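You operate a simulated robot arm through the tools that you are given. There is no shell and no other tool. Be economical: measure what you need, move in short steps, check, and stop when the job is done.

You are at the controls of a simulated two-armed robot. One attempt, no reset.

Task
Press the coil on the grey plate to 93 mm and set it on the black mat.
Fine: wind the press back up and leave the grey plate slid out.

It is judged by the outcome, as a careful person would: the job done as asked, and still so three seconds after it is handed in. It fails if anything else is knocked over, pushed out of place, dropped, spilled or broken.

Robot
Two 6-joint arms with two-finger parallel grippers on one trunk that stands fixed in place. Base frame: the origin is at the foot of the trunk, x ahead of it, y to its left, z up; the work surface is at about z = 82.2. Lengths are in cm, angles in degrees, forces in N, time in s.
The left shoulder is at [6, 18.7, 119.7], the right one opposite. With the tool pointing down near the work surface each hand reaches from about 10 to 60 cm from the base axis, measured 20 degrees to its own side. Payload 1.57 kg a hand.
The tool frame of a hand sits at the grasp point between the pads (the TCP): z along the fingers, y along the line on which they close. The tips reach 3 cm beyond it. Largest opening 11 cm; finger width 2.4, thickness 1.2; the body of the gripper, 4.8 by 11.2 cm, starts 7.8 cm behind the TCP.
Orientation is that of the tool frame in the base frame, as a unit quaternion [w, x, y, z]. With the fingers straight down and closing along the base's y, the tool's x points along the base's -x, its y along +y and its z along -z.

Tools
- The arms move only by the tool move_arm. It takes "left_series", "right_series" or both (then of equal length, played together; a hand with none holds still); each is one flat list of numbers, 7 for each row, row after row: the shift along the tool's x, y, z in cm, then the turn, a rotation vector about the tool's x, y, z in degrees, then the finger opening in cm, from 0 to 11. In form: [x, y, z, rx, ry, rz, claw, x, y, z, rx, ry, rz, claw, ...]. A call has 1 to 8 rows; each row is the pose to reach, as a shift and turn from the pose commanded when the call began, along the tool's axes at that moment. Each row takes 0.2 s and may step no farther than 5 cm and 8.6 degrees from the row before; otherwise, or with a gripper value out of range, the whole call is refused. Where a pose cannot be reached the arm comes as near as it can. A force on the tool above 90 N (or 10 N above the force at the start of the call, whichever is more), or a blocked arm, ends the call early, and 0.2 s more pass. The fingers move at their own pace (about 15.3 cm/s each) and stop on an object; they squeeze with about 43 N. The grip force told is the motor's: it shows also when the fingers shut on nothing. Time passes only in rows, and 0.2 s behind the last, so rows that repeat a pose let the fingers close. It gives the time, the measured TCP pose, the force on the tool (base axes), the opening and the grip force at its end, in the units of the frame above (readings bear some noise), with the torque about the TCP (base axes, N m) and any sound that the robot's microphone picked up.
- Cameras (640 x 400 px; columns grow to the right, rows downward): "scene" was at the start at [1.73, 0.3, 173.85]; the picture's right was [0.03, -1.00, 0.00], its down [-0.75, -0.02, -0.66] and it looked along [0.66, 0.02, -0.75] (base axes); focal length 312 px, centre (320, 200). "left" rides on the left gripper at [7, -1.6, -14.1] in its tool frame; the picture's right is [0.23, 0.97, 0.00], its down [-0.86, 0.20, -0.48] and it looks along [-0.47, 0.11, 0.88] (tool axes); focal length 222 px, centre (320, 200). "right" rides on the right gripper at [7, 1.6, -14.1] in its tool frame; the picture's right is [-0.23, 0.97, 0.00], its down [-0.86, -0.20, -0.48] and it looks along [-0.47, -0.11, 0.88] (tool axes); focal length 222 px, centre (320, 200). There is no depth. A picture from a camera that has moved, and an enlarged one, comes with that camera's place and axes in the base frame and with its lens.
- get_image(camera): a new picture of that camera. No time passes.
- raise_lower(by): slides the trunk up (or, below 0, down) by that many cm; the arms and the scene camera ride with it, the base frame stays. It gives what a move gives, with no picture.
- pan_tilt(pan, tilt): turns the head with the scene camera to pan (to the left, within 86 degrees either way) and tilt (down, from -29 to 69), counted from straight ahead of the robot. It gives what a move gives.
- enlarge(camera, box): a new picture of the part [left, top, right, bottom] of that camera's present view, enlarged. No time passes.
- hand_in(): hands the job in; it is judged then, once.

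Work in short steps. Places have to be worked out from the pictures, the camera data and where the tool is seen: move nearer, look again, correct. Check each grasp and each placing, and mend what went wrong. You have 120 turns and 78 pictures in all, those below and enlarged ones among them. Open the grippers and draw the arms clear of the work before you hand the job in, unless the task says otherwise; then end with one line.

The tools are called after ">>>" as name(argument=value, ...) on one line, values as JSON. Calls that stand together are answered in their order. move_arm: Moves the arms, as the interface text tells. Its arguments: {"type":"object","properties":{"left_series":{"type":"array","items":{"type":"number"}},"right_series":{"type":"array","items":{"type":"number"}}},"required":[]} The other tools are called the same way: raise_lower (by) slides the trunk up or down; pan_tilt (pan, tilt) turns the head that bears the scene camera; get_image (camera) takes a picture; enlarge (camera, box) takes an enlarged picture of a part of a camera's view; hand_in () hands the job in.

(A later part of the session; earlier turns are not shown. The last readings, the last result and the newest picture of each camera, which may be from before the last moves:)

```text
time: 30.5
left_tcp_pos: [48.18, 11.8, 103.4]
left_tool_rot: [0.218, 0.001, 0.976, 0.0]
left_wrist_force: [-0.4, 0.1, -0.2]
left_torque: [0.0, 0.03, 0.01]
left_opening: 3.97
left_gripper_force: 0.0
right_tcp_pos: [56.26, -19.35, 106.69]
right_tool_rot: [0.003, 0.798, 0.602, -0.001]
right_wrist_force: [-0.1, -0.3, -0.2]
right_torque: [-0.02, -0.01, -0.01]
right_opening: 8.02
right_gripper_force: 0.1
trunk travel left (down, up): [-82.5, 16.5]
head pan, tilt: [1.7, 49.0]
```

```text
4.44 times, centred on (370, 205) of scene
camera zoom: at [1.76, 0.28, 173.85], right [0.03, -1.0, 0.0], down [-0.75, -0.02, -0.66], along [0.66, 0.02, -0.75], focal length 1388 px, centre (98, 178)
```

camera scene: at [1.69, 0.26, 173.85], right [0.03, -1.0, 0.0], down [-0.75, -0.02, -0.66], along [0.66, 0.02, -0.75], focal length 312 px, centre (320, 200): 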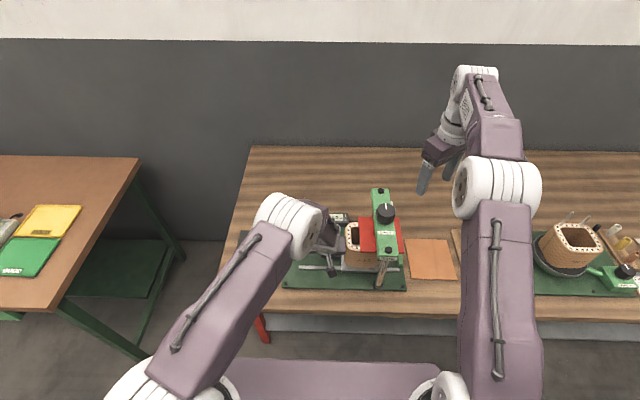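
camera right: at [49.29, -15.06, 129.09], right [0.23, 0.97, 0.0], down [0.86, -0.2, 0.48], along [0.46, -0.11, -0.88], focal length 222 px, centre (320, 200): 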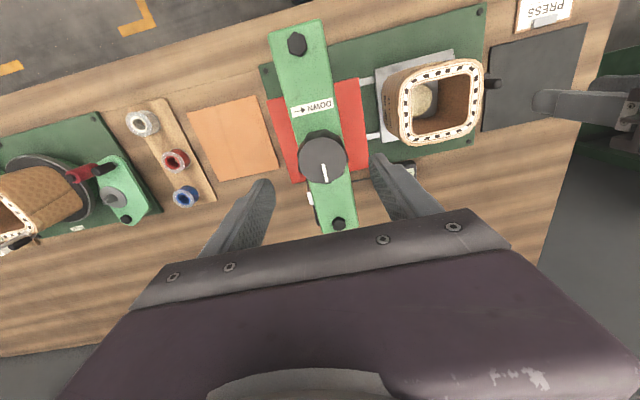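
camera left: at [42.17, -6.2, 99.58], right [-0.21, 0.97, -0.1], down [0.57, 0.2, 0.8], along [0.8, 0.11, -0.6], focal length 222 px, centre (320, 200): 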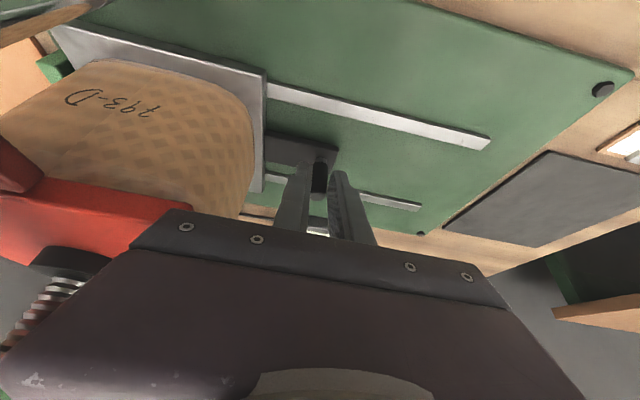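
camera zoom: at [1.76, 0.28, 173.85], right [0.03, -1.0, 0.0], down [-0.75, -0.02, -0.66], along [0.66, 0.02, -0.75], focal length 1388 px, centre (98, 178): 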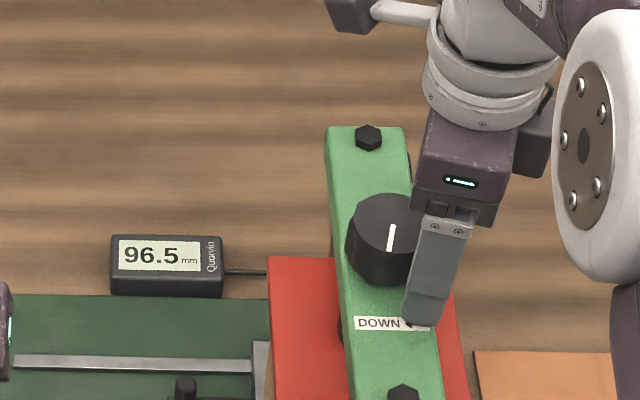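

The off-centre fingers dragged the knob back to 96.5. Recentre the hand first, then unwind it with fingers wide.

>>> move_arm(right_series=[1.3, -0.3, 0, 0, 0, 0, 9, 2.62, -0.65, 0, 0, 0, 0, 9, 2.62, -0.65, 0, 0, 0, -8.5, 9, 2.62, -0.65, 0, 0, 0, -17, 9, 2.62, -0.65, 0, 0, 0, -25.5, 9, 2.62, -0.65, 0, 0, 0, -34, 9, 2.62, -0.65, 0, 0, 0, -42.5, 9, 2.62, -0.65, 0, 0, 0, -51, 9])

>>> move_arm(right_series=[0, 0, 0, 0, 0, -8.5, 9, 0, 0, 0, 0, 0, -17, 9, 0, 0, 0, 0, 0, -25.5, 9, 0, 0, 0, 0, 0, -34, 9, 0, 0, 0, 0, 0, -42.5, 9, 0, 0, 0, 0, 0, -51, 9, 0, 0, 0, 0, 0, -59.5, 9, 0, 0, 0, 0, 0, -68, 9])

>>> enlarge(camera="scene", box=[310, 160, 430, 250])

```text
time: 32.3
left_tcp_pos: [48.15, 11.69, 103.57]
left_tool_rot: [0.218, 0.001, 0.976, 0.0]
left_wrist_force: [0.0, 0.4, 0.1]
left_torque: [0.02, -0.03, -0.02]
left_opening: 4.01
left_gripper_force: 0.1
right_tcp_pos: [56.51, -16.62, 106.62]
right_tool_rot: [0.002, 0.462, 0.887, -0.002]
right_wrist_force: [0.6, -0.3, -0.5]
right_torque: [-0.04, 0.01, -0.01]
right_opening: 9.01
right_gripper_force: 0.0
trunk travel left (down, up): [-82.5, 16.5]
head pan, tilt: [1.7, 49.0]
```

```text
time: 34.1
left_tcp_pos: [48.24, 11.76, 103.54]
left_tool_rot: [0.217, 0.001, 0.976, 0.0]
left_wrist_force: [0.5, -0.2, -0.8]
left_torque: [-0.01, 0.05, 0.0]
left_opening: 4.0
left_gripper_force: 0.0
right_tcp_pos: [56.32, -16.66, 106.67]
right_tool_rot: [0.001, -0.113, 0.994, -0.003]
right_wrist_force: [-0.4, 0.5, 0.1]
right_torque: [0.01, 0.0, -0.01]
right_opening: 9.02
right_gripper_force: 0.0
trunk travel left (down, up): [-82.5, 16.5]
head pan, tilt: [1.7, 49.0]
```

```text
4.44 times, centred on (370, 205) of scene
camera zoom: at [1.74, 0.29, 173.85], right [0.03, -1.0, 0.0], down [-0.75, -0.02, -0.66], along [0.66, 0.02, -0.75], focal length 1388 px, centre (98, 178)
```

zoom: 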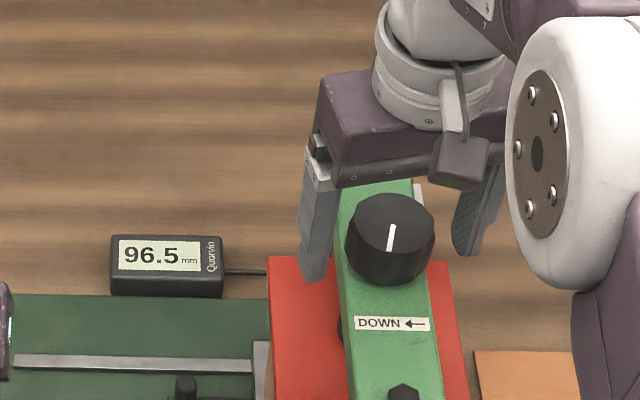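

Centred at θ≈-13°, reading 96.5. Grip and turn clockwise ~119° across two calls, checking in between.

>>> move_arm(right_series=[0, 0, 0, 0, 0, 0, 0, 0, 0, 0, 0, 0, 8.5, 0, 0, 0, 0, 0, 0, 17, 0, 0, 0, 0, 0, 0, 25.5, 0, 0, 0, 0, 0, 0, 34, 0, 0, 0, 0, 0, 0, 42.5, 0, 0, 0, 0, 0, 0, 51, 0, 0, 0, 0, 0, 0, 59.5, 0])

>>> enlarge(camera="scene", box=[310, 160, 430, 250])

```text
time: 35.9
left_tcp_pos: [48.23, 11.92, 103.45]
left_tool_rot: [0.218, 0.0, 0.976, -0.001]
left_wrist_force: [0.1, 0.5, 0.1]
left_torque: [0.01, -0.03, 0.0]
left_opening: 4.02
left_gripper_force: 0.1
right_tcp_pos: [56.47, -16.48, 106.6]
right_tool_rot: [0.002, 0.398, 0.918, -0.002]
right_wrist_force: [-1.1, 13.0, -1.2]
right_torque: [0.87, 0.32, 0.05]
right_opening: 5.19
right_gripper_force: 45.1
trunk travel left (down, up): [-82.5, 16.5]
head pan, tilt: [1.7, 49.0]
```

```text
4.44 times, centred on (370, 205) of scene
camera zoom: at [1.74, 0.69, 173.84], right [0.03, -1.0, 0.0], down [-0.75, -0.02, -0.66], along [0.66, 0.02, -0.75], focal length 1388 px, centre (98, 178)
```

zoom: 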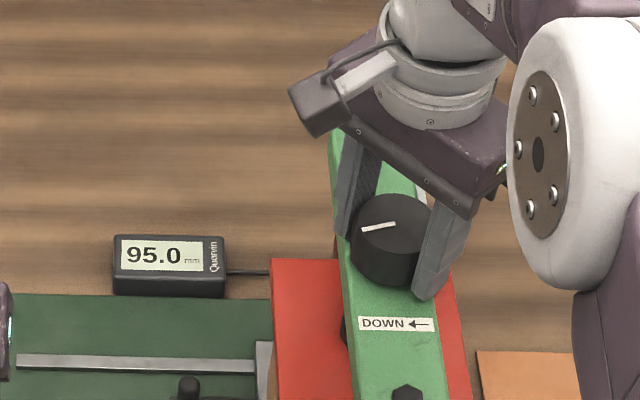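

95.0 (display steps of 0.5; lead ≈10 mm/rev). Turn 51° more and look.

>>> move_arm(right_series=[0, 0, 0, 0, 0, 8.5, 0, 0, 0, 0, 0, 0, 17, 0, 0, 0, 0, 0, 0, 25.5, 0, 0, 0, 0, 0, 0, 34, 0, 0, 0, 0, 0, 0, 42.5, 0, 0, 0, 0, 0, 0, 51, 0])

>>> enlarge(camera="scene", box=[310, 160, 430, 250])

```text
time: 37.3
left_tcp_pos: [48.33, 11.93, 103.43]
left_tool_rot: [0.217, -0.001, 0.976, -0.002]
left_wrist_force: [-0.5, 0.0, 0.1]
left_torque: [0.0, 0.0, -0.02]
left_opening: 3.98
left_gripper_force: 0.0
right_tcp_pos: [56.46, -16.39, 106.64]
right_tool_rot: [0.005, 0.753, 0.658, -0.002]
right_wrist_force: [0.4, 17.5, -3.1]
right_torque: [0.02, 1.38, 0.08]
right_opening: 5.2
right_gripper_force: 45.1
trunk travel left (down, up): [-82.5, 16.5]
head pan, tilt: [1.7, 49.0]
```

```text
4.44 times, centred on (370, 205) of scene
camera zoom: at [1.83, 0.82, 173.85], right [0.03, -1.0, 0.0], down [-0.75, -0.02, -0.66], along [0.66, 0.02, -0.76], focal length 1388 px, centre (98, 178)
```

zoom: 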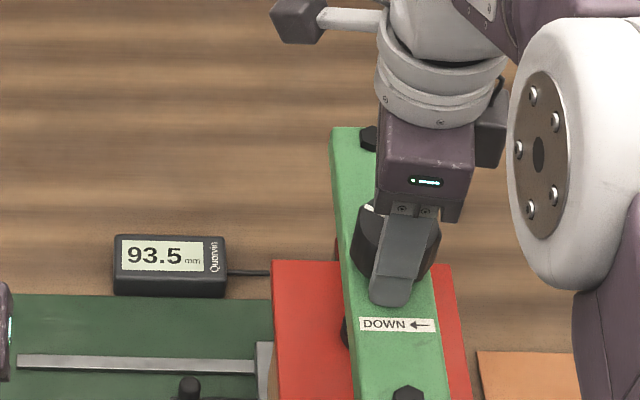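

93.5. Turn 8° more.

>>> move_arm(right_series=[0, 0, 0, 0, 0, 4, 0, 0, 0, 0, 0, 0, 8, 0, 0, 0, 0, 0, 0, 8, 0])

>>> enlarge(camera="scene", box=[320, 190, 400, 240])

```text
time: 38.1
left_tcp_pos: [48.25, 12.07, 103.34]
left_tool_rot: [0.217, 0.0, 0.976, -0.002]
left_wrist_force: [0.5, -0.2, 0.4]
left_torque: [0.0, -0.04, 0.01]
left_opening: 4.0
left_gripper_force: 0.1
right_tcp_pos: [56.5, -16.4, 106.69]
right_tool_rot: [0.004, 0.797, 0.604, -0.002]
right_wrist_force: [-0.9, 15.1, -7.6]
right_torque: [-0.62, 0.13, 0.04]
right_opening: 5.24
right_gripper_force: 44.5
trunk travel left (down, up): [-82.5, 16.5]
head pan, tilt: [1.7, 49.0]
```

```text
8.00 times, centred on (360, 215) of scene
camera zoom: at [1.86, 0.79, 173.84], right [0.03, -1.0, 0.0], down [-0.75, -0.02, -0.66], along [0.66, 0.02, -0.76], focal length 2497 px, centre (0, 80)
```

zoom: 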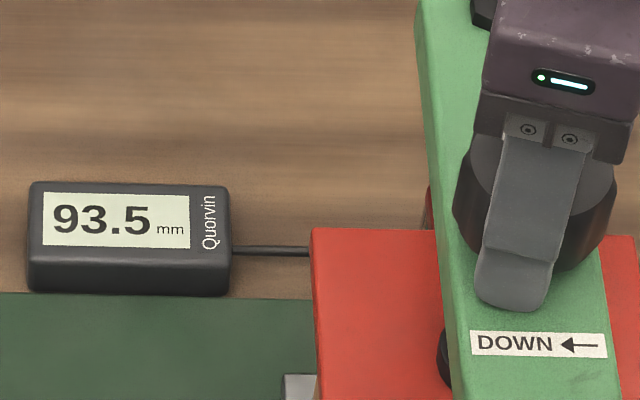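

Still 93.5; turn 5° more.

>>> move_arm(right_series=[0, 0, 0, 0, 0, 5, 0, 0, 0, 0, 0, 0, 5, 0])

>>> enlarge(camera="scene", box=[320, 190, 400, 240])

```text
time: 38.7
left_tcp_pos: [48.32, 11.94, 103.37]
left_tool_rot: [0.217, 0.0, 0.976, -0.002]
left_wrist_force: [-0.5, 0.7, -1.1]
left_torque: [0.02, 0.0, 0.0]
left_opening: 3.99
left_gripper_force: 0.1
right_tcp_pos: [56.5, -16.42, 106.6]
right_tool_rot: [0.003, 0.822, 0.569, -0.002]
right_wrist_force: [3.5, 15.1, -1.1]
right_torque: [-0.34, 1.57, 0.03]
right_opening: 5.21
right_gripper_force: 44.6
trunk travel left (down, up): [-82.5, 16.5]
head pan, tilt: [1.7, 49.0]
```

```text
8.00 times, centred on (360, 215) of scene
camera zoom: at [1.92, 0.78, 173.86], right [0.03, -1.0, 0.0], down [-0.76, -0.02, -0.66], along [0.66, 0.02, -0.76], focal length 2497 px, centre (0, 80)
```

zoom: 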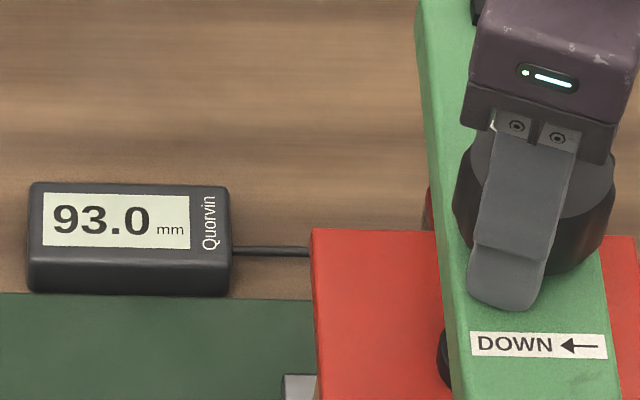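

Flipped to 93.0 (so about 93.2). Turn ~7° further to centre on 93.0.

>>> move_arm(right_series=[0, 0, 0, 0, 0, 3.5, 0, 0, 0, 0, 0, 0, 7, 0, 0, 0, 0, 0, 0, 7, 0])

>>> enlarge(camera="scene", box=[320, 190, 440, 265])

```text
time: 39.5
left_tcp_pos: [48.2, 11.92, 103.42]
left_tool_rot: [0.217, 0.0, 0.976, -0.001]
left_wrist_force: [0.2, 0.3, -0.5]
left_torque: [0.01, -0.01, 0.02]
left_opening: 4.0
left_gripper_force: 0.0
right_tcp_pos: [56.51, -16.37, 106.63]
right_tool_rot: [0.004, 0.856, 0.517, -0.002]
right_wrist_force: [1.0, 15.4, -5.9]
right_torque: [-0.19, 0.55, 0.03]
right_opening: 5.25
right_gripper_force: 44.5
trunk travel left (down, up): [-82.5, 16.5]
head pan, tilt: [1.7, 49.0]
```

```text
5.33 times, centred on (380, 228) of scene
camera zoom: at [1.86, 0.78, 173.84], right [0.03, -1.0, 0.0], down [-0.75, -0.02, -0.66], along [0.66, 0.02, -0.76], focal length 1665 px, centre (0, 53)
```

zoom: 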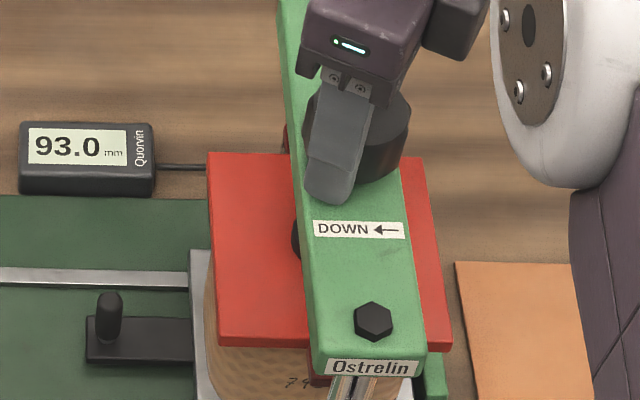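

93.0 mm centred. Now wind back up: turn counter-clockwise in long strokes.

>>> move_arm(right_series=[0, 0, 0, 0, 0, -8.5, 0, 0, 0, 0, 0, 0, -17, 0, 0, 0, 0, 0, 0, -25.5, 0, 0, 0, 0, 0, 0, -34, 0, 0, 0, 0, 0, 0, -42.5, 0, 0, 0, 0, 0, 0, -51, 0, 0, 0, 0, 0, 0, -59.5, 0, 0, 0, 0, 0, 0, -68, 0])

>>> enlarge(camera="scene", box=[320, 190, 440, 265])

>>> move_arm(right_series=[0, 0, 0, 0, 0, -8.5, 0, 0, 0, 0, 0, 0, -17, 0, 0, 0, 0, 0, 0, -25.5, 0, 0, 0, 0, 0, 0, -34, 0, 0, 0, 0, 0, 0, -42.5, 0, 0, 0, 0, 0, 0, -51, 0, 0, 0, 0, 0, 0, -59.5, 0, 0, 0, 0, 0, 0, -68, 0])

>>> move_arm(right_series=[0, 0, 0, 0, 0, -8.5, 0, 0, 0, 0, 0, 0, -17, 0, 0, 0, 0, 0, 0, -25.5, 0, 0, 0, 0, 0, 0, -34, 0, 0, 0, 0, 0, 0, -42.5, 0, 0, 0, 0, 0, 0, -51, 0, 0, 0, 0, 0, 0, -59.5, 0, 0, 0, 0, 0, 0, -68, 0])

>>> enlarge(camera="scene", box=[310, 160, 430, 250])

```text
time: 41.3
left_tcp_pos: [48.16, 11.97, 103.47]
left_tool_rot: [0.218, 0.0, 0.976, -0.001]
left_wrist_force: [0.0, -0.2, 0.0]
left_torque: [-0.01, 0.0, 0.03]
left_opening: 4.0
left_gripper_force: 0.0
right_tcp_pos: [56.46, -16.4, 106.7]
right_tool_rot: [0.003, 0.419, 0.908, -0.002]
right_wrist_force: [-4.1, 14.5, -7.9]
right_torque: [0.25, -1.53, -0.03]
right_opening: 5.23
right_gripper_force: 44.7
trunk travel left (down, up): [-82.5, 16.5]
head pan, tilt: [1.7, 49.0]
```

```text
5.33 times, centred on (380, 228) of scene
camera zoom: at [1.74, 0.72, 173.85], right [0.03, -1.0, 0.0], down [-0.75, -0.02, -0.66], along [0.66, 0.02, -0.75], focal length 1665 px, centre (0, 53)
```

zoom: 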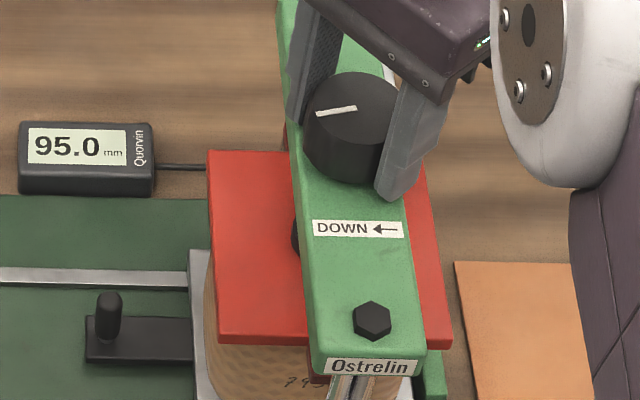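

```text
time: 43.1
left_tcp_pos: [48.28, 11.87, 103.5]
left_tool_rot: [0.217, 0.0, 0.976, -0.001]
left_wrist_force: [0.1, 0.0, 0.4]
left_torque: [-0.01, 0.01, 0.02]
left_opening: 4.01
left_gripper_force: 0.2
right_tcp_pos: [56.43, -16.59, 106.65]
right_tool_rot: [0.0, -0.16, 0.987, -0.003]
right_wrist_force: [-3.0, 11.0, -10.4]
right_torque: [1.29, -0.12, -0.04]
right_opening: 5.21
right_gripper_force: 44.6
trunk travel left (down, up): [-82.5, 16.5]
head pan, tilt: [1.7, 49.0]
```

```text
time: 44.9
left_tcp_pos: [48.13, 11.82, 103.43]
left_tool_rot: [0.218, -0.001, 0.976, 0.0]
left_wrist_force: [0.0, -0.2, 0.0]
left_torque: [0.01, 0.01, 0.0]
left_opening: 4.01
left_gripper_force: 0.0
right_tcp_pos: [56.54, -16.65, 106.75]
right_tool_rot: [-0.001, -0.685, 0.728, -0.003]
right_wrist_force: [3.6, 7.8, 7.7]
right_torque: [0.73, 0.07, -0.03]
right_opening: 5.21
right_gripper_force: 45.4
trunk travel left (down, up): [-82.5, 16.5]
head pan, tilt: [1.7, 49.0]
```

```text
4.44 times, centred on (370, 205) of scene
camera zoom: at [1.7, 0.55, 173.86], right [0.03, -1.0, 0.0], down [-0.75, -0.02, -0.66], along [0.66, 0.02, -0.75], focal length 1388 px, centre (98, 178)
```

zoom: 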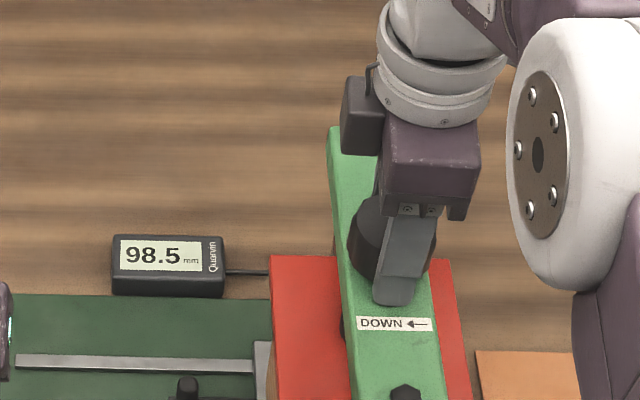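

98.5. One more 68° stroke, then regrip.

>>> move_arm(right_series=[0, 0, 0, 0, 0, -8.5, 0, 0, 0, 0, 0, 0, -17, 0, 0, 0, 0, 0, 0, -25.5, 0, 0, 0, 0, 0, 0, -34, 0, 0, 0, 0, 0, 0, -42.5, 0, 0, 0, 0, 0, 0, -51, 0, 0, 0, 0, 0, 0, -59.5, 0, 0, 0, 0, 0, 0, -59.5, 9])

>>> move_arm(right_series=[0, 0, 0, 0, 0, 8.5, 9, 0, 0, 0, 0, 0, 17, 9, 0, 0, 0, 0, 0, 25.5, 9, 0, 0, 0, 0, 0, 34, 9, 0, 0, 0, 0, 0, 42.5, 9, 0, 0, 0, 0, 0, 51, 9, 0, 0, 0, 0, 0, 59.5, 9, 0, 0, 0, 0, 0, 68, 9])

>>> enlarge(camera="scene", box=[310, 160, 430, 250])

```text
time: 46.7
left_tcp_pos: [48.19, 11.69, 103.45]
left_tool_rot: [0.218, 0.0, 0.976, 0.001]
left_wrist_force: [-0.4, 0.5, 0.2]
left_torque: [0.0, -0.02, 0.0]
left_opening: 3.97
left_gripper_force: 0.1
right_tcp_pos: [56.24, -16.79, 106.58]
right_tool_rot: [0.003, 0.956, -0.293, 0.0]
right_wrist_force: [-0.3, 0.1, -0.7]
right_torque: [-0.04, 0.0, -0.03]
right_opening: 8.99
right_gripper_force: 0.0
trunk travel left (down, up): [-82.5, 16.5]
head pan, tilt: [1.7, 49.0]
```

```text
time: 48.5
left_tcp_pos: [48.16, 11.7, 103.52]
left_tool_rot: [0.218, 0.001, 0.976, 0.0]
left_wrist_force: [0.5, 0.0, -0.6]
left_torque: [-0.01, -0.01, 0.01]
left_opening: 4.01
left_gripper_force: 0.1
right_tcp_pos: [56.46, -16.67, 106.54]
right_tool_rot: [0.0, -0.628, 0.778, -0.003]
right_wrist_force: [-0.3, 0.4, -0.7]
right_torque: [-0.03, -0.01, -0.01]
right_opening: 9.0
right_gripper_force: 0.1
trunk travel left (down, up): [-82.5, 16.5]
head pan, tilt: [1.7, 49.0]
```

```text
4.44 times, centred on (370, 205) of scene
camera zoom: at [1.74, 0.29, 173.85], right [0.03, -1.0, 0.0], down [-0.75, -0.02, -0.66], along [0.66, 0.02, -0.75], focal length 1388 px, centre (98, 178)
```

zoom: 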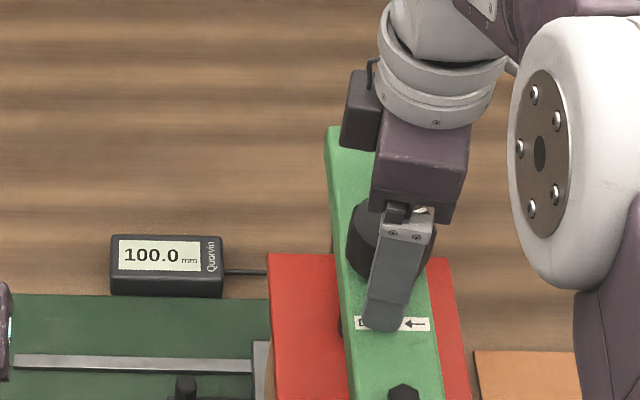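

100.0. Grip and turn the remaining ~75° up to the stop, then release.

>>> move_arm(right_series=[0, 0, 0, 0, 0, 0, 0, 0, 0, 0, 0, 0, -8.5, 0, 0, 0, 0, 0, 0, -17, 0, 0, 0, 0, 0, 0, -25.5, 0, 0, 0, 0, 0, 0, -34, 0, 0, 0, 0, 0, 0, -42.5, 0, 0, 0, 0, 0, 0, -51, 0, 0, 0, 0, 0, 0, -59.5, 0])

>>> move_arm(right_series=[0, 0, 0, 0, 0, -8.5, 0, 0, 0, 0, 0, 0, -14, 0, 0, 0, 0, 0, 0, -14, 9, 0, 0, -4, 0, 0, -8, 9, 0, 0, -8.5, 0, 0, 0, 9, 0, 0, -13, 0, 0, 8, 9])

>>> enlarge(camera="scene", box=[310, 160, 430, 250])

```text
time: 50.3
left_tcp_pos: [48.46, 11.67, 103.47]
left_tool_rot: [0.217, 0.001, 0.976, 0.0]
left_wrist_force: [0.3, -0.6, -0.4]
left_torque: [-0.01, 0.02, 0.01]
left_opening: 4.02
left_gripper_force: 0.1
right_tcp_pos: [56.75, -16.64, 106.62]
right_tool_rot: [0.001, 0.932, -0.362, 0.003]
right_wrist_force: [14.8, -2.9, 9.9]
right_torque: [0.7, 0.05, -0.05]
right_opening: 5.12
right_gripper_force: 45.0
trunk travel left (down, up): [-82.5, 16.5]
head pan, tilt: [1.7, 49.0]
```

```text
time: 51.7
left_tcp_pos: [48.19, 11.7, 103.5]
left_tool_rot: [0.218, 0.001, 0.976, 0.0]
left_wrist_force: [-0.9, -0.4, 0.9]
left_torque: [0.02, -0.02, 0.03]
left_opening: 4.0
left_gripper_force: 0.1
right_tcp_pos: [56.56, -16.74, 119.64]
right_tool_rot: [0.002, 0.903, -0.429, 0.002]
right_wrist_force: [0.3, 0.3, 0.2]
right_torque: [-0.03, -0.01, -0.02]
right_opening: 8.99
right_gripper_force: 0.0
trunk travel left (down, up): [-82.5, 16.5]
head pan, tilt: [1.7, 49.0]
```

```text
4.44 times, centred on (370, 205) of scene
camera zoom: at [1.71, 0.27, 173.85], right [0.03, -1.0, 0.0], down [-0.75, -0.02, -0.66], along [0.66, 0.02, -0.75], focal length 1388 px, centre (98, 178)
```

zoom: 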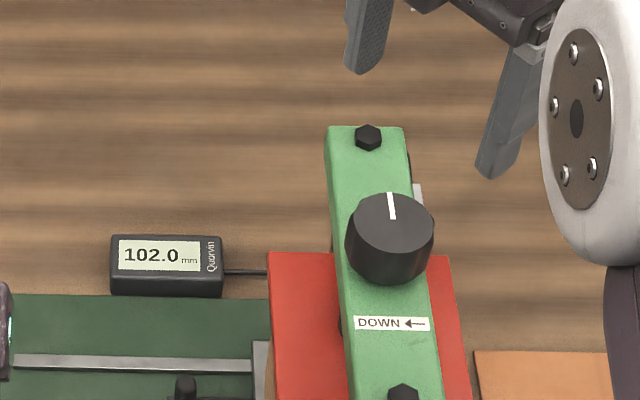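

Press fully up at 102.0. Park the right hand away and return the left hand to grip the post along the same path.

>>> move_arm(right_series=[2.5, 3.6, -1, 0, 0, 0, 9, 5, 7.2, -2, 0, 0, 0, 9, 5.9, 8.6, -2, 0, 0, 0, 9, 5.9, 8.6, -2, 0, 0, 0, 9, 5.9, 8.6, -2, 0, 0, 0, 9, 5.9, 8.6, -2, 0, 0, 0, 9, 5.9, 8.6, -2, 0, 0, 0, 9, 5.9, 8.6, -2, 0, 0, 0, 9], left_series=[0, 0, 0, 0, 0, 0, 4, 0, -4.2, 1, 0, 0, 0, 4, 0, -9, 2, 0, 0, 0, 4, 0, -13.5, 3, 0, 0, 0, 4, 0, -16.5, 6.5, 0, 0, 0, 4, 0, -16.5, 11, 0, 0, 0, 4, 0, -16.5, 14, 0, 0, 0, 4, 0, -16.5, 15, 0, 0, 0, 4])

>>> move_arm(left_series=[0, 0, 0, 0, 0, 0, 0, 0, 0, 0, 0, 0, 0, 0, 0, 0, 0, 0, 0, 0, 0])

>>> get_image(camera="left")

```text
time: 53.5
left_tcp_pos: [54.59, -4.54, 89.81]
left_tool_rot: [0.219, 0.001, 0.976, 0.0]
left_wrist_force: [-0.5, -0.6, 0.5]
left_torque: [0.01, 0.0, 0.01]
left_opening: 4.0
left_gripper_force: 0.1
right_tcp_pos: [53.59, -26.65, 121.64]
right_tool_rot: [0.001, 0.904, -0.428, 0.002]
right_wrist_force: [-0.3, 0.5, 0.0]
right_torque: [0.01, 0.01, 0.01]
right_opening: 9.02
right_gripper_force: 0.0
trunk travel left (down, up): [-82.5, 16.5]
head pan, tilt: [1.7, 49.0]
```

```text
time: 54.3
left_tcp_pos: [54.65, -4.6, 89.72]
left_tool_rot: [0.218, 0.001, 0.976, 0.0]
left_wrist_force: [-1.1, -1.7, 1.1]
left_torque: [-0.45, -0.6, -0.29]
left_opening: 1.57
left_gripper_force: 31.7
right_tcp_pos: [53.49, -26.75, 121.68]
right_tool_rot: [0.003, 0.904, -0.428, 0.002]
right_wrist_force: [0.7, 0.2, -1.2]
right_torque: [-0.02, 0.01, -0.02]
right_opening: 9.0
right_gripper_force: 0.0
trunk travel left (down, up): [-82.5, 16.5]
head pan, tilt: [1.7, 49.0]
```

```text
32 pictures are left
camera left: at [42.41, -6.13, 99.52], right [-0.2, 0.97, -0.1], down [0.57, 0.2, 0.8], along [0.8, 0.11, -0.6], focal length 222 px, centre (320, 200)
```

left: 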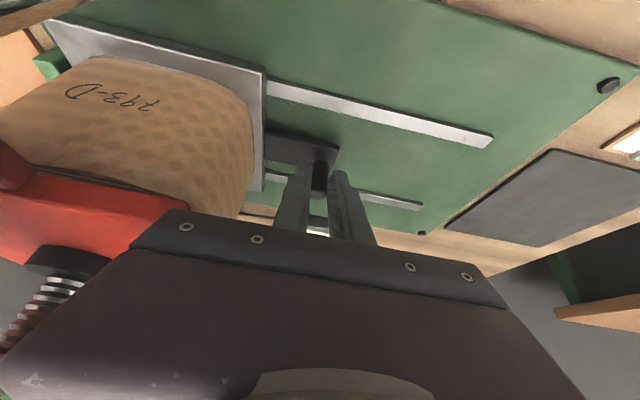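

Post gripped. Pull the plate back out gently in +y (~17.5 cm).

>>> move_arm(left_series=[0, 0.5, 0, 0, 0, 0, 0, 0, 1.3, 0, 0, 0, 0, 0, 0, 2.5, 0, 0, 0, 0, 0, 0, 3.8, 0, 0, 0, 0, 0, 0, 5.1, 0, 0, 0, 0, 0, 0, 6.4, 0, 0, 0, 0, 0, 0, 7.6, 0, 0, 0, 0, 0, 0, 8.6, 0, 0, 0, 0, 0])

>>> move_arm(left_series=[0, 1, 0, 0, 0, 0, 0, 0, 2.2, 0, 0, 0, 0, 0, 0, 3.4, 0, 0, 0, 0, 0, 0, 4.6, 0, 0, 0, 0, 0, 0, 5.8, 0, 0, 0, 0, 0, 0, 7, 0, 0, 0, 0, 0, 0, 8.0, 0, 0, 0, 0, 0, 0, 8.6, 0, 0, 0, 0, 0])

>>> enlarge(camera="scene", box=[220, 170, 420, 300])

```text
time: 56.1
left_tcp_pos: [54.74, 3.9, 89.84]
left_tool_rot: [0.216, 0.0, 0.976, 0.0]
left_wrist_force: [6.2, 1.0, -15.1]
left_torque: [-0.27, 0.02, -0.06]
left_opening: 1.59
left_gripper_force: 31.6
right_tcp_pos: [53.78, -26.6, 121.46]
right_tool_rot: [0.002, 0.904, -0.428, 0.0]
right_wrist_force: [-0.2, 1.1, -0.4]
right_torque: [0.02, 0.01, -0.01]
right_opening: 9.01
right_gripper_force: 0.1
trunk travel left (down, up): [-82.5, 16.5]
head pan, tilt: [1.7, 49.0]
```

```text
time: 57.9
left_tcp_pos: [54.63, 12.51, 89.78]
left_tool_rot: [0.216, 0.001, 0.976, 0.0]
left_wrist_force: [-3.2, 0.8, -19.0]
left_torque: [-0.25, 0.65, -0.11]
left_opening: 1.56
left_gripper_force: 31.9
right_tcp_pos: [53.85, -26.54, 121.52]
right_tool_rot: [0.003, 0.904, -0.428, 0.001]
right_wrist_force: [-0.2, 0.2, 0.2]
right_torque: [0.02, 0.02, 0.02]
right_opening: 9.0
right_gripper_force: 0.2
trunk travel left (down, up): [-82.5, 16.5]
head pan, tilt: [1.7, 49.0]
```

```text
3.08 times, centred on (320, 235) of scene
camera zoom: at [2.06, 0.38, 173.85], right [0.03, -1.0, 0.0], down [-0.76, -0.02, -0.65], along [0.65, 0.02, -0.76], focal length 960 px, centre (320, 92)
```

zoom: 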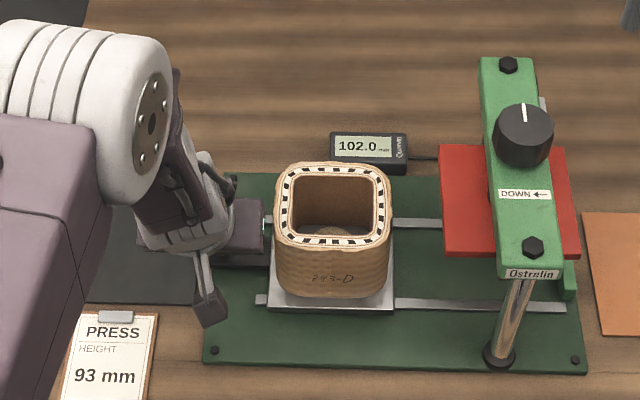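

Pull the last bit to the out position, then release and retract to measure the coil.

>>> move_arm(left_series=[0, 0.3, 0, 0, 0, 0, 0, 0, 0.6, 0, 0, 0, 0, 0, 0, 0.6, 0, 0, 0, 0, 0])

>>> move_arm(left_series=[0, 0, 0, 0, 0, 0, 0, 0, 0, 0, 0, 0, 0, 4, 0, 0, -4, 0, 0, 0, 4, 0, 0, -8.5, 0, 0, 0, 4, 0, 2, -13, 0, 0, 0, 4, 0, 2, -15, 0, 0, 0, 6])

>>> enlarge(camera="scene", box=[290, 200, 380, 280])

>>> get_image(camera="left")

```text
time: 58.7
left_tcp_pos: [54.72, 12.83, 89.76]
left_tool_rot: [0.216, 0.002, 0.976, 0.0]
left_wrist_force: [-4.9, -10.6, -22.2]
left_torque: [-0.43, 0.22, -0.21]
left_opening: 1.57
left_gripper_force: 31.4
right_tcp_pos: [53.79, -26.79, 121.54]
right_tool_rot: [0.001, 0.904, -0.429, 0.001]
right_wrist_force: [-0.4, 0.4, 0.1]
right_torque: [-0.01, 0.0, 0.03]
right_opening: 8.98
right_gripper_force: 0.0
trunk travel left (down, up): [-82.5, 16.5]
head pan, tilt: [1.7, 49.0]
```

```text
time: 60.1
left_tcp_pos: [48.22, 14.88, 103.39]
left_tool_rot: [0.219, 0.001, 0.976, 0.0]
left_wrist_force: [0.1, 0.2, -0.2]
left_torque: [-0.02, -0.03, -0.01]
left_opening: 5.99
left_gripper_force: 0.1
right_tcp_pos: [53.67, -26.8, 121.57]
right_tool_rot: [0.002, 0.904, -0.428, 0.002]
right_wrist_force: [-0.3, 0.1, -0.5]
right_torque: [0.02, -0.03, -0.01]
right_opening: 9.0
right_gripper_force: 0.0
trunk travel left (down, up): [-82.5, 16.5]
head pan, tilt: [1.7, 49.0]
```

```text
5.00 times, centred on (335, 240) of scene
camera zoom: at [1.71, 0.23, 173.85], right [0.03, -1.0, 0.0], down [-0.75, -0.02, -0.66], along [0.66, 0.02, -0.75], focal length 1561 px, centre (245, 0)
```

zoom: 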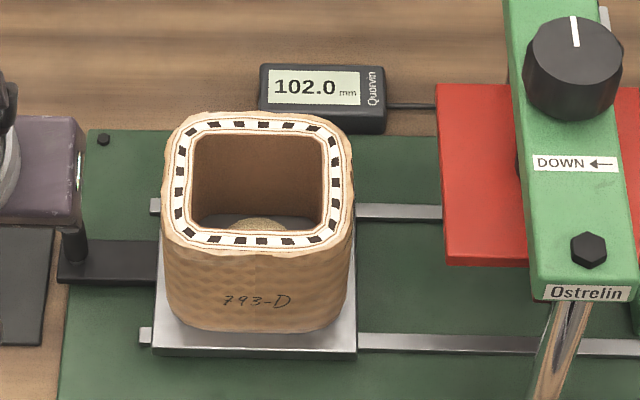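

```text
29 pictures are left
camera left: at [35.91, 13.28, 113.22], right [-0.2, 0.97, -0.1], down [0.57, 0.2, 0.8], along [0.8, 0.11, -0.6], focal length 222 px, centre (320, 200)
```

left: 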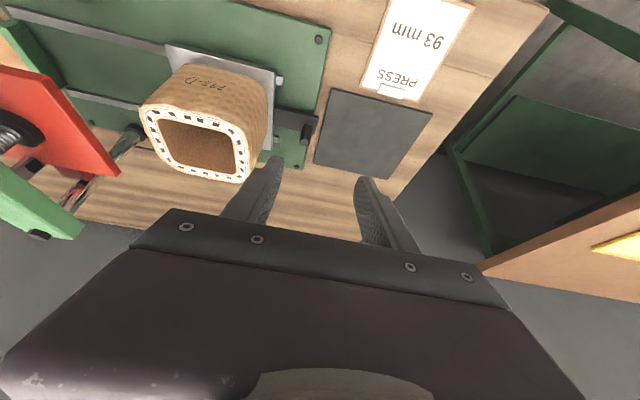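

The coil is out. To check for spring-back I'll do a touch test: straighten the left hand vertical with fingers closed, near the plate's front-left corner, above rim height first.

>>> move_arm(left_series=[0.12, -2, 1.44, 0, 6.3, 0, 2, 0.25, -4, 2.87, 0, 12.6, 0, 0, 0.37, -6, 4.3, 0, 18.9, 0, 0, 0.49, -7.9, 5.74, 0, 25.2, 0, 0, 0.49, -7.9, 5.74, 0, 25.2, 0, 0])

>>> get_image(camera="left")

>>> enlarge(camera="scene", box=[270, 190, 390, 290])

```text
time: 61.3
left_tcp_pos: [50.06, 6.93, 98.12]
left_tool_rot: [0.0, 0.001, 1.0, 0.0]
left_wrist_force: [0.0, 0.6, 0.0]
left_torque: [0.01, -0.04, 0.01]
left_opening: 0.0
left_gripper_force: 21.6
left hand out of reach, approached as far as the arm can: row 1, 2
right_tcp_pos: [53.47, -26.63, 121.68]
right_tool_rot: [0.0, 0.904, -0.428, 0.003]
right_wrist_force: [-0.3, 0.2, -0.4]
right_torque: [0.01, -0.04, 0.02]
right_opening: 9.0
right_gripper_force: 0.1
trunk travel left (down, up): [-82.5, 16.5]
head pan, tilt: [1.7, 49.0]
```

```text
28 pictures are left
camera left: at [43.13, 5.4, 112.2], right [-0.23, 0.97, 0.0], down [0.86, 0.2, 0.48], along [0.47, 0.11, -0.88], focal length 222 px, centre (320, 200)
```

left: 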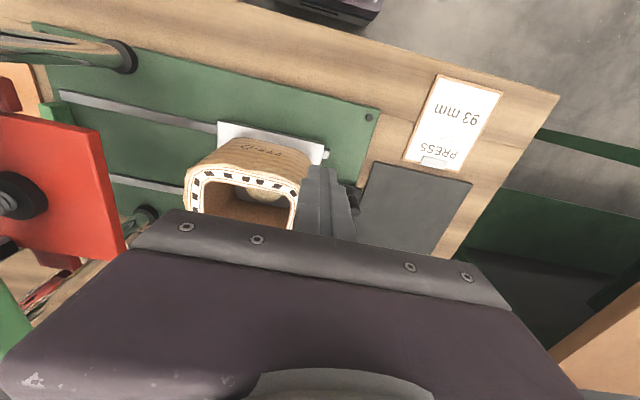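

```text
4.00 times, centred on (330, 240) of scene
camera zoom: at [1.53, 0.32, 173.86], right [0.03, -1.0, 0.0], down [-0.75, -0.02, -0.66], along [0.66, 0.02, -0.75], focal length 1249 px, centre (280, 40)
```

zoom: 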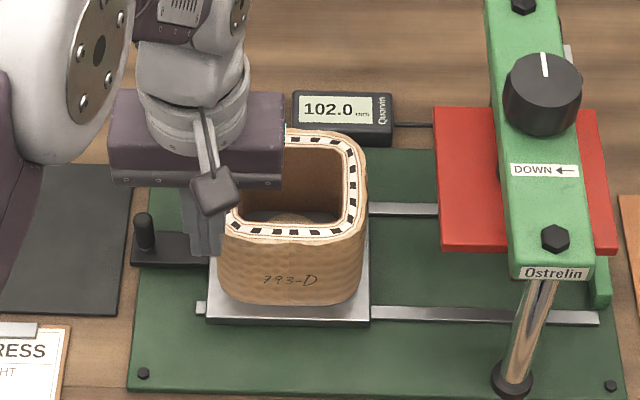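

Tip is over the exposed plate corner (50.4, 7.4). Descend to feel the plate top.

>>> move_arm(left_series=[0, 0, 4, 0, 0, 0, 0, 0, 0, 8, 0, 0, 0, 0, 0, 0, 10, 0, 0, 0, 0, 0, 0, 10.2, 0, 0, 0, 0, 0, 0, 10.4, 0, 0, 0, 0])

```text
time: 62.5
left_tcp_pos: [50.29, 7.04, 87.79]
left_tool_rot: [0.001, 0.001, 1.0, 0.0]
left_wrist_force: [-1.3, -1.2, 7.7]
left_torque: [-0.06, 0.03, 0.0]
left_opening: 0.03
left_gripper_force: 21.3
right_tcp_pos: [53.43, -26.62, 121.71]
right_tool_rot: [0.001, 0.904, -0.428, 0.003]
right_wrist_force: [-0.2, 0.6, 1.0]
right_torque: [-0.03, 0.01, 0.03]
right_opening: 9.01
right_gripper_force: 0.0
trunk travel left (down, up): [-82.5, 16.5]
head pan, tilt: [1.7, 49.0]
```

Contact (7.7 N) at TCP z≈87.8. Take one more reading with slightly more push, then repeat it unloaded.

>>> move_arm(left_series=[0, 0, 0.2, 0, 0, 0, 0, 0, 0, 0.2, 0, 0, 0, 0])

>>> move_arm(left_series=[0, 0, 0.1, 0, 0, 0, 0, 0, 0, 0.1, 0, 0, 0, 0])

>>> move_arm(left_series=[0, 0, -4, 0, 0, 0, 0, 0, 0, -8, 0, 0, 0, 0, 0, 0, -10.5, 0, 0, 0, 0, -1.7, -3, -10.5, 0, 0, 0, 0, -2.7, -6, -10.5, 0, 0, 0, 0, -2.7, -6, -8.5, 0, 0, 0, 0])

>>> get_image(camera="left")

```text
time: 63.1
left_tcp_pos: [50.25, 7.01, 87.78]
left_tool_rot: [0.003, 0.001, 1.0, -0.001]
left_wrist_force: [-1.0, -2.3, 24.5]
left_torque: [-0.16, 0.05, 0.01]
left_opening: 0.0
left_gripper_force: 21.0
right_tcp_pos: [53.3, -26.77, 121.89]
right_tool_rot: [0.001, 0.904, -0.428, 0.004]
right_wrist_force: [0.6, 0.3, -0.7]
right_torque: [-0.03, 0.0, 0.04]
right_opening: 9.0
right_gripper_force: 0.0
trunk travel left (down, up): [-82.5, 16.5]
head pan, tilt: [1.7, 49.0]
```

```text
time: 63.7
left_tcp_pos: [50.25, 7.12, 87.83]
left_tool_rot: [0.005, 0.001, 1.0, 0.001]
left_wrist_force: [2.0, -1.7, 40.7]
left_torque: [-0.17, 0.03, -0.05]
left_opening: 0.0
left_gripper_force: 21.5
right_tcp_pos: [53.22, -26.64, 121.79]
right_tool_rot: [0.0, 0.903, -0.429, 0.003]
right_wrist_force: [0.3, 0.3, 0.6]
right_torque: [0.0, -0.01, 0.03]
right_opening: 8.98
right_gripper_force: 0.1
trunk travel left (down, up): [-82.5, 16.5]
head pan, tilt: [1.7, 49.0]
```

```text
time: 65.1
left_tcp_pos: [52.35, 0.94, 97.16]
left_tool_rot: [0.013, -0.001, 1.0, -0.003]
left_wrist_force: [5.3, 0.0, 63.4]
left_torque: [0.04, 0.45, -0.01]
left_opening: 0.0
left_gripper_force: 21.3
right_tcp_pos: [52.46, -26.58, 122.36]
right_tool_rot: [0.0, 0.904, -0.428, 0.007]
right_wrist_force: [-0.5, 0.8, 0.7]
right_torque: [0.01, -0.08, -0.02]
right_opening: 9.01
right_gripper_force: 0.2
trunk travel left (down, up): [-82.5, 16.5]
head pan, tilt: [1.7, 49.0]
```

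```text
26 pictures are left
camera left: at [45.08, -0.47, 111.02], right [-0.23, 0.97, -0.01], down [0.84, 0.2, 0.5], along [0.49, 0.1, -0.87], focal length 222 px, centre (320, 200)
```

left: 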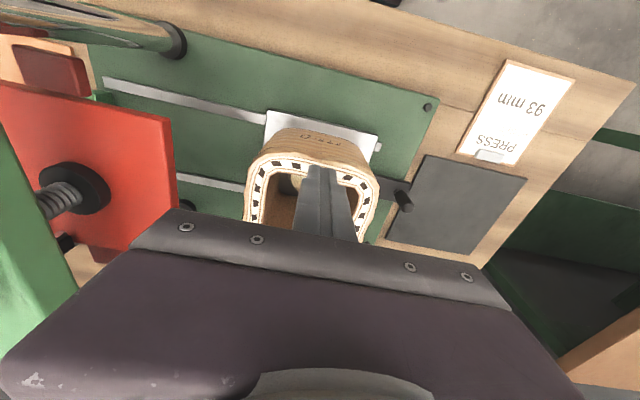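

Rim contact at TCP z≈97.16, versus plate 87.80 → ~93–94 mm. Push was firmer than intended; back off and remeasure lightly.

>>> move_arm(left_series=[0, 0, -2, 0, 0, 0, 0, 0, 0, -2, 0, 0, 0, 0, 0, 0, -1.5, 0, 0, 0, 0, 0, 0, -1.2, 0, 0, 0, 0, 0, 0, -1.0, 0, 0, 0, 0, 0, 0, -1.0, 0, 0, 0, 0])

>>> move_arm(left_series=[0, 0, 0.1, 0, 0, 0, 0, 0, 0, 0.1, 0, 0, 0, 0])

>>> move_arm(left_series=[0, 0, 0.1, 0, 0, 0, 0, 0, 0, 0.1, 0, 0, 0, 0])

```text
time: 66.5
left_tcp_pos: [52.82, 1.05, 97.02]
left_tool_rot: [0.001, 0.0, 1.0, 0.0]
left_wrist_force: [0.4, 0.6, 12.9]
left_torque: [-0.01, 0.12, 0.02]
left_opening: 0.01
left_gripper_force: 21.5
right_tcp_pos: [53.53, -26.52, 121.62]
right_tool_rot: [0.001, 0.904, -0.428, 0.003]
right_wrist_force: [-0.4, 0.1, 0.3]
right_torque: [0.02, -0.01, -0.04]
right_opening: 8.98
right_gripper_force: 0.0
trunk travel left (down, up): [-82.5, 16.5]
head pan, tilt: [1.7, 49.0]
```

```text
time: 67.1
left_tcp_pos: [52.87, 1.03, 97.09]
left_tool_rot: [0.003, 0.001, 1.0, 0.0]
left_wrist_force: [4.5, 0.5, 27.8]
left_torque: [0.04, 0.08, 0.01]
left_opening: 0.01
left_gripper_force: 21.8
right_tcp_pos: [53.4, -26.59, 121.78]
right_tool_rot: [0.002, 0.904, -0.428, 0.003]
right_wrist_force: [-0.3, 0.0, 0.1]
right_torque: [-0.01, 0.03, -0.01]
right_opening: 8.99
right_gripper_force: 0.1
trunk travel left (down, up): [-82.5, 16.5]
head pan, tilt: [1.7, 49.0]
```

```text
time: 67.7
left_tcp_pos: [52.76, 1.09, 97.08]
left_tool_rot: [0.005, -0.001, 1.0, -0.002]
left_wrist_force: [7.7, 1.0, 40.8]
left_torque: [0.03, 0.0, 0.02]
left_opening: 0.03
left_gripper_force: 21.4
right_tcp_pos: [53.41, -26.5, 121.79]
right_tool_rot: [0.001, 0.904, -0.428, 0.003]
right_wrist_force: [-0.1, 0.2, -0.7]
right_torque: [-0.02, 0.0, -0.01]
right_opening: 9.01
right_gripper_force: 0.1
trunk travel left (down, up): [-82.5, 16.5]
head pan, tilt: [1.7, 49.0]
```

Matched-force readings give 97.06 − 87.80 = 92.6–93 mm: the coil is at 93 mm with no spring-back. Now rise, tilt the hand forward, and position above the coil's left (+y) wall at (55.8, 6.0) for a wall pinch.

>>> move_arm(left_series=[0, 0, -4, 0, 0, 0, 0, -1, 1.7, -7, 0, -8.4, 0, 3.6, -2, 3.4, -7.5, 0, -16.8, 0, 3.6, -3, 4.95, -7.5, 0, -25.2, 0, 3.6, -3, 4.95, -7.5, 0, -25.2, 0, 3.6])

>>> get_image(camera="left")

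>>> enlarge(camera="scene", box=[270, 180, 390, 280])

```text
time: 68.9
left_tcp_pos: [55.89, 5.91, 104.16]
left_tool_rot: [0.218, 0.0, 0.976, 0.0]
left_wrist_force: [-0.6, 0.0, -0.6]
left_torque: [0.02, 0.03, -0.01]
left_opening: 3.61
left_gripper_force: 0.0
right_tcp_pos: [53.64, -26.61, 121.65]
right_tool_rot: [0.001, 0.904, -0.428, 0.002]
right_wrist_force: [0.2, -0.2, -0.1]
right_torque: [0.01, 0.0, -0.01]
right_opening: 8.99
right_gripper_force: 0.0
trunk travel left (down, up): [-82.5, 16.5]
head pan, tilt: [1.7, 49.0]
```

```text
25 pictures are left
camera left: at [43.64, 4.39, 113.83], right [-0.2, 0.97, -0.1], down [0.57, 0.2, 0.8], along [0.8, 0.11, -0.6], focal length 222 px, centre (320, 200)
```

left: 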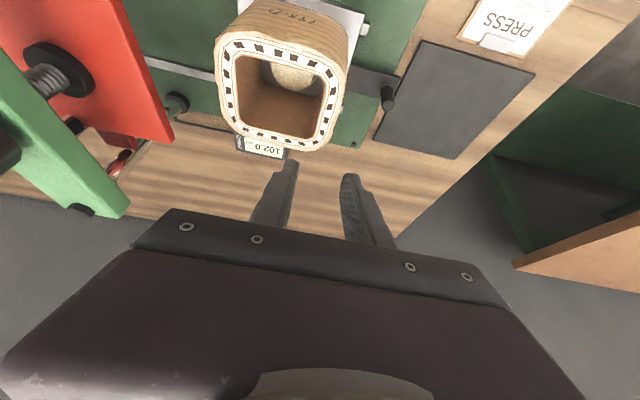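

```text
4.00 times, centred on (330, 230) of scene
camera zoom: at [1.66, 0.27, 173.86], right [0.03, -1.0, 0.0], down [-0.75, -0.02, -0.66], along [0.66, 0.02, -0.75], focal length 1249 px, centre (280, 80)
```

zoom: 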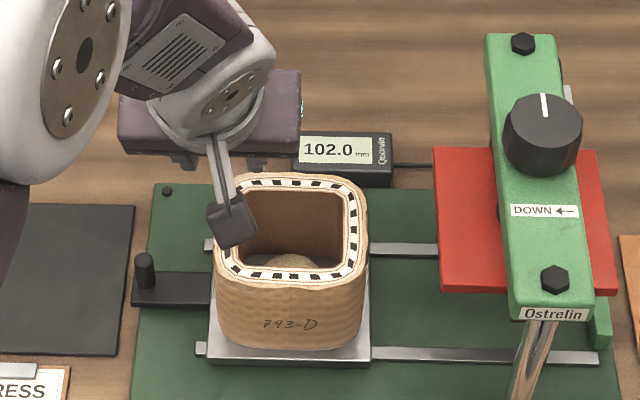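

Wall spans y≈4.9–6.75. Lower the fingers astride it to TCP z≈92.6.

>>> move_arm(left_series=[1.65, -0.1, 3.5, 0, 0, 0, 3.6, 3.3, -0.1, 7, 0, 0, 0, 3.6, 4.3, -0.1, 9.1, 0, 0, 0, 3.6, 4.94, -0.1, 10.5, 0, 0, 0, 3.6, 4.94, -0.1, 10.5, 0, 0, 0, 3.6])

>>> get_image(camera="left")

```text
time: 70.1
left_tcp_pos: [55.79, 5.84, 92.28]
left_tool_rot: [0.218, 0.001, 0.976, 0.0]
left_wrist_force: [-0.1, -0.5, -0.1]
left_torque: [-0.01, 0.0, 0.0]
left_opening: 3.61
left_gripper_force: 0.0
right_tcp_pos: [53.68, -26.59, 121.62]
right_tool_rot: [0.002, 0.904, -0.428, 0.002]
right_wrist_force: [0.6, 0.0, 0.5]
right_torque: [-0.01, 0.03, 0.0]
right_opening: 8.99
right_gripper_force: 0.0
trunk travel left (down, up): [-82.5, 16.5]
head pan, tilt: [1.7, 49.0]
```

```text
23 pictures are left
camera left: at [43.44, 4.18, 102.11], right [-0.2, 0.97, -0.1], down [0.57, 0.2, 0.8], along [0.8, 0.11, -0.6], focal length 222 px, centre (320, 200)
```

left: 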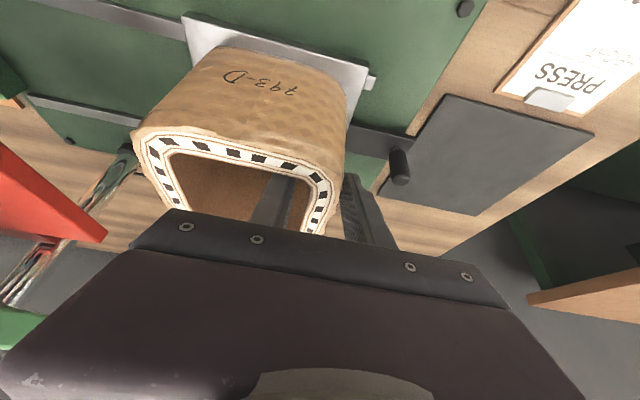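

Fingers straddle the wall without contact. Close and lift a little as a test.

>>> move_arm(left_series=[0, 0, 0, 0, 0, 0, 0, 0, 0, 0, 0, 0, 0, 0, 0, 0, 0, 0, 0, 0, 0])

>>> move_arm(left_series=[-0.21, 0, -0.45, 0, 0, 0, 0, -0.43, 0, -0.9, 0, 0, 0, 0, -0.64, 0, -1.36, 0, 0, 0, 0, -0.64, 0, -1.36, 0, 0, 0, 0])

>>> enlarge(camera="scene", box=[270, 180, 390, 280])

>>> get_image(camera="left")

```text
time: 70.9
left_tcp_pos: [55.65, 5.72, 92.37]
left_tool_rot: [0.218, 0.001, 0.976, 0.0]
left_wrist_force: [-2.0, 0.0, 1.3]
left_torque: [-0.12, -0.05, -0.21]
left_opening: 2.01
left_gripper_force: 33.5
right_tcp_pos: [53.7, -26.66, 121.52]
right_tool_rot: [0.002, 0.904, -0.428, 0.002]
right_wrist_force: [0.1, -0.9, -0.4]
right_torque: [-0.01, 0.02, 0.0]
right_opening: 9.01
right_gripper_force: 0.0
trunk travel left (down, up): [-82.5, 16.5]
head pan, tilt: [1.7, 49.0]
```

```text
time: 71.9
left_tcp_pos: [55.92, 5.89, 94.0]
left_tool_rot: [0.217, 0.0, 0.976, 0.001]
left_wrist_force: [-0.4, 0.8, -5.3]
left_torque: [0.26, 0.05, 0.05]
left_opening: 2.0
left_gripper_force: 33.9
right_tcp_pos: [53.83, -26.53, 121.42]
right_tool_rot: [0.002, 0.904, -0.429, 0.002]
right_wrist_force: [0.2, -0.2, -1.0]
right_torque: [-0.06, 0.01, 0.03]
right_opening: 9.03
right_gripper_force: 0.1
trunk travel left (down, up): [-82.5, 16.5]
head pan, tilt: [1.7, 49.0]
```

```text
4.00 times, centred on (330, 230) of scene
camera zoom: at [1.88, 0.29, 173.85], right [0.03, -1.0, 0.0], down [-0.75, -0.02, -0.66], along [0.66, 0.02, -0.76], focal length 1249 px, centre (280, 80)
```

zoom: 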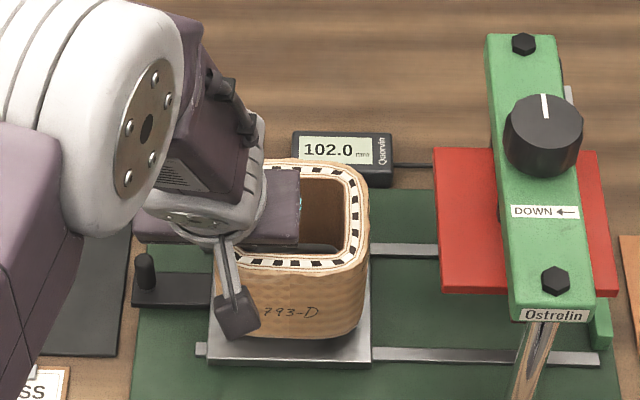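

```text
21 pictures are left
camera left: at [43.61, 4.34, 103.75], right [-0.2, 0.97, -0.1], down [0.57, 0.2, 0.8], along [0.79, 0.11, -0.6], focal length 222 px, centre (320, 200)
```

left: 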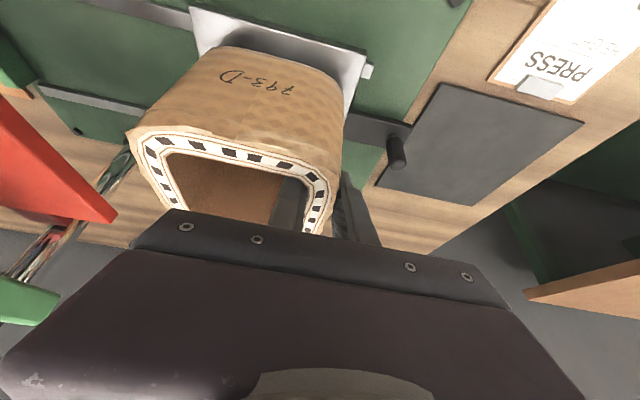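

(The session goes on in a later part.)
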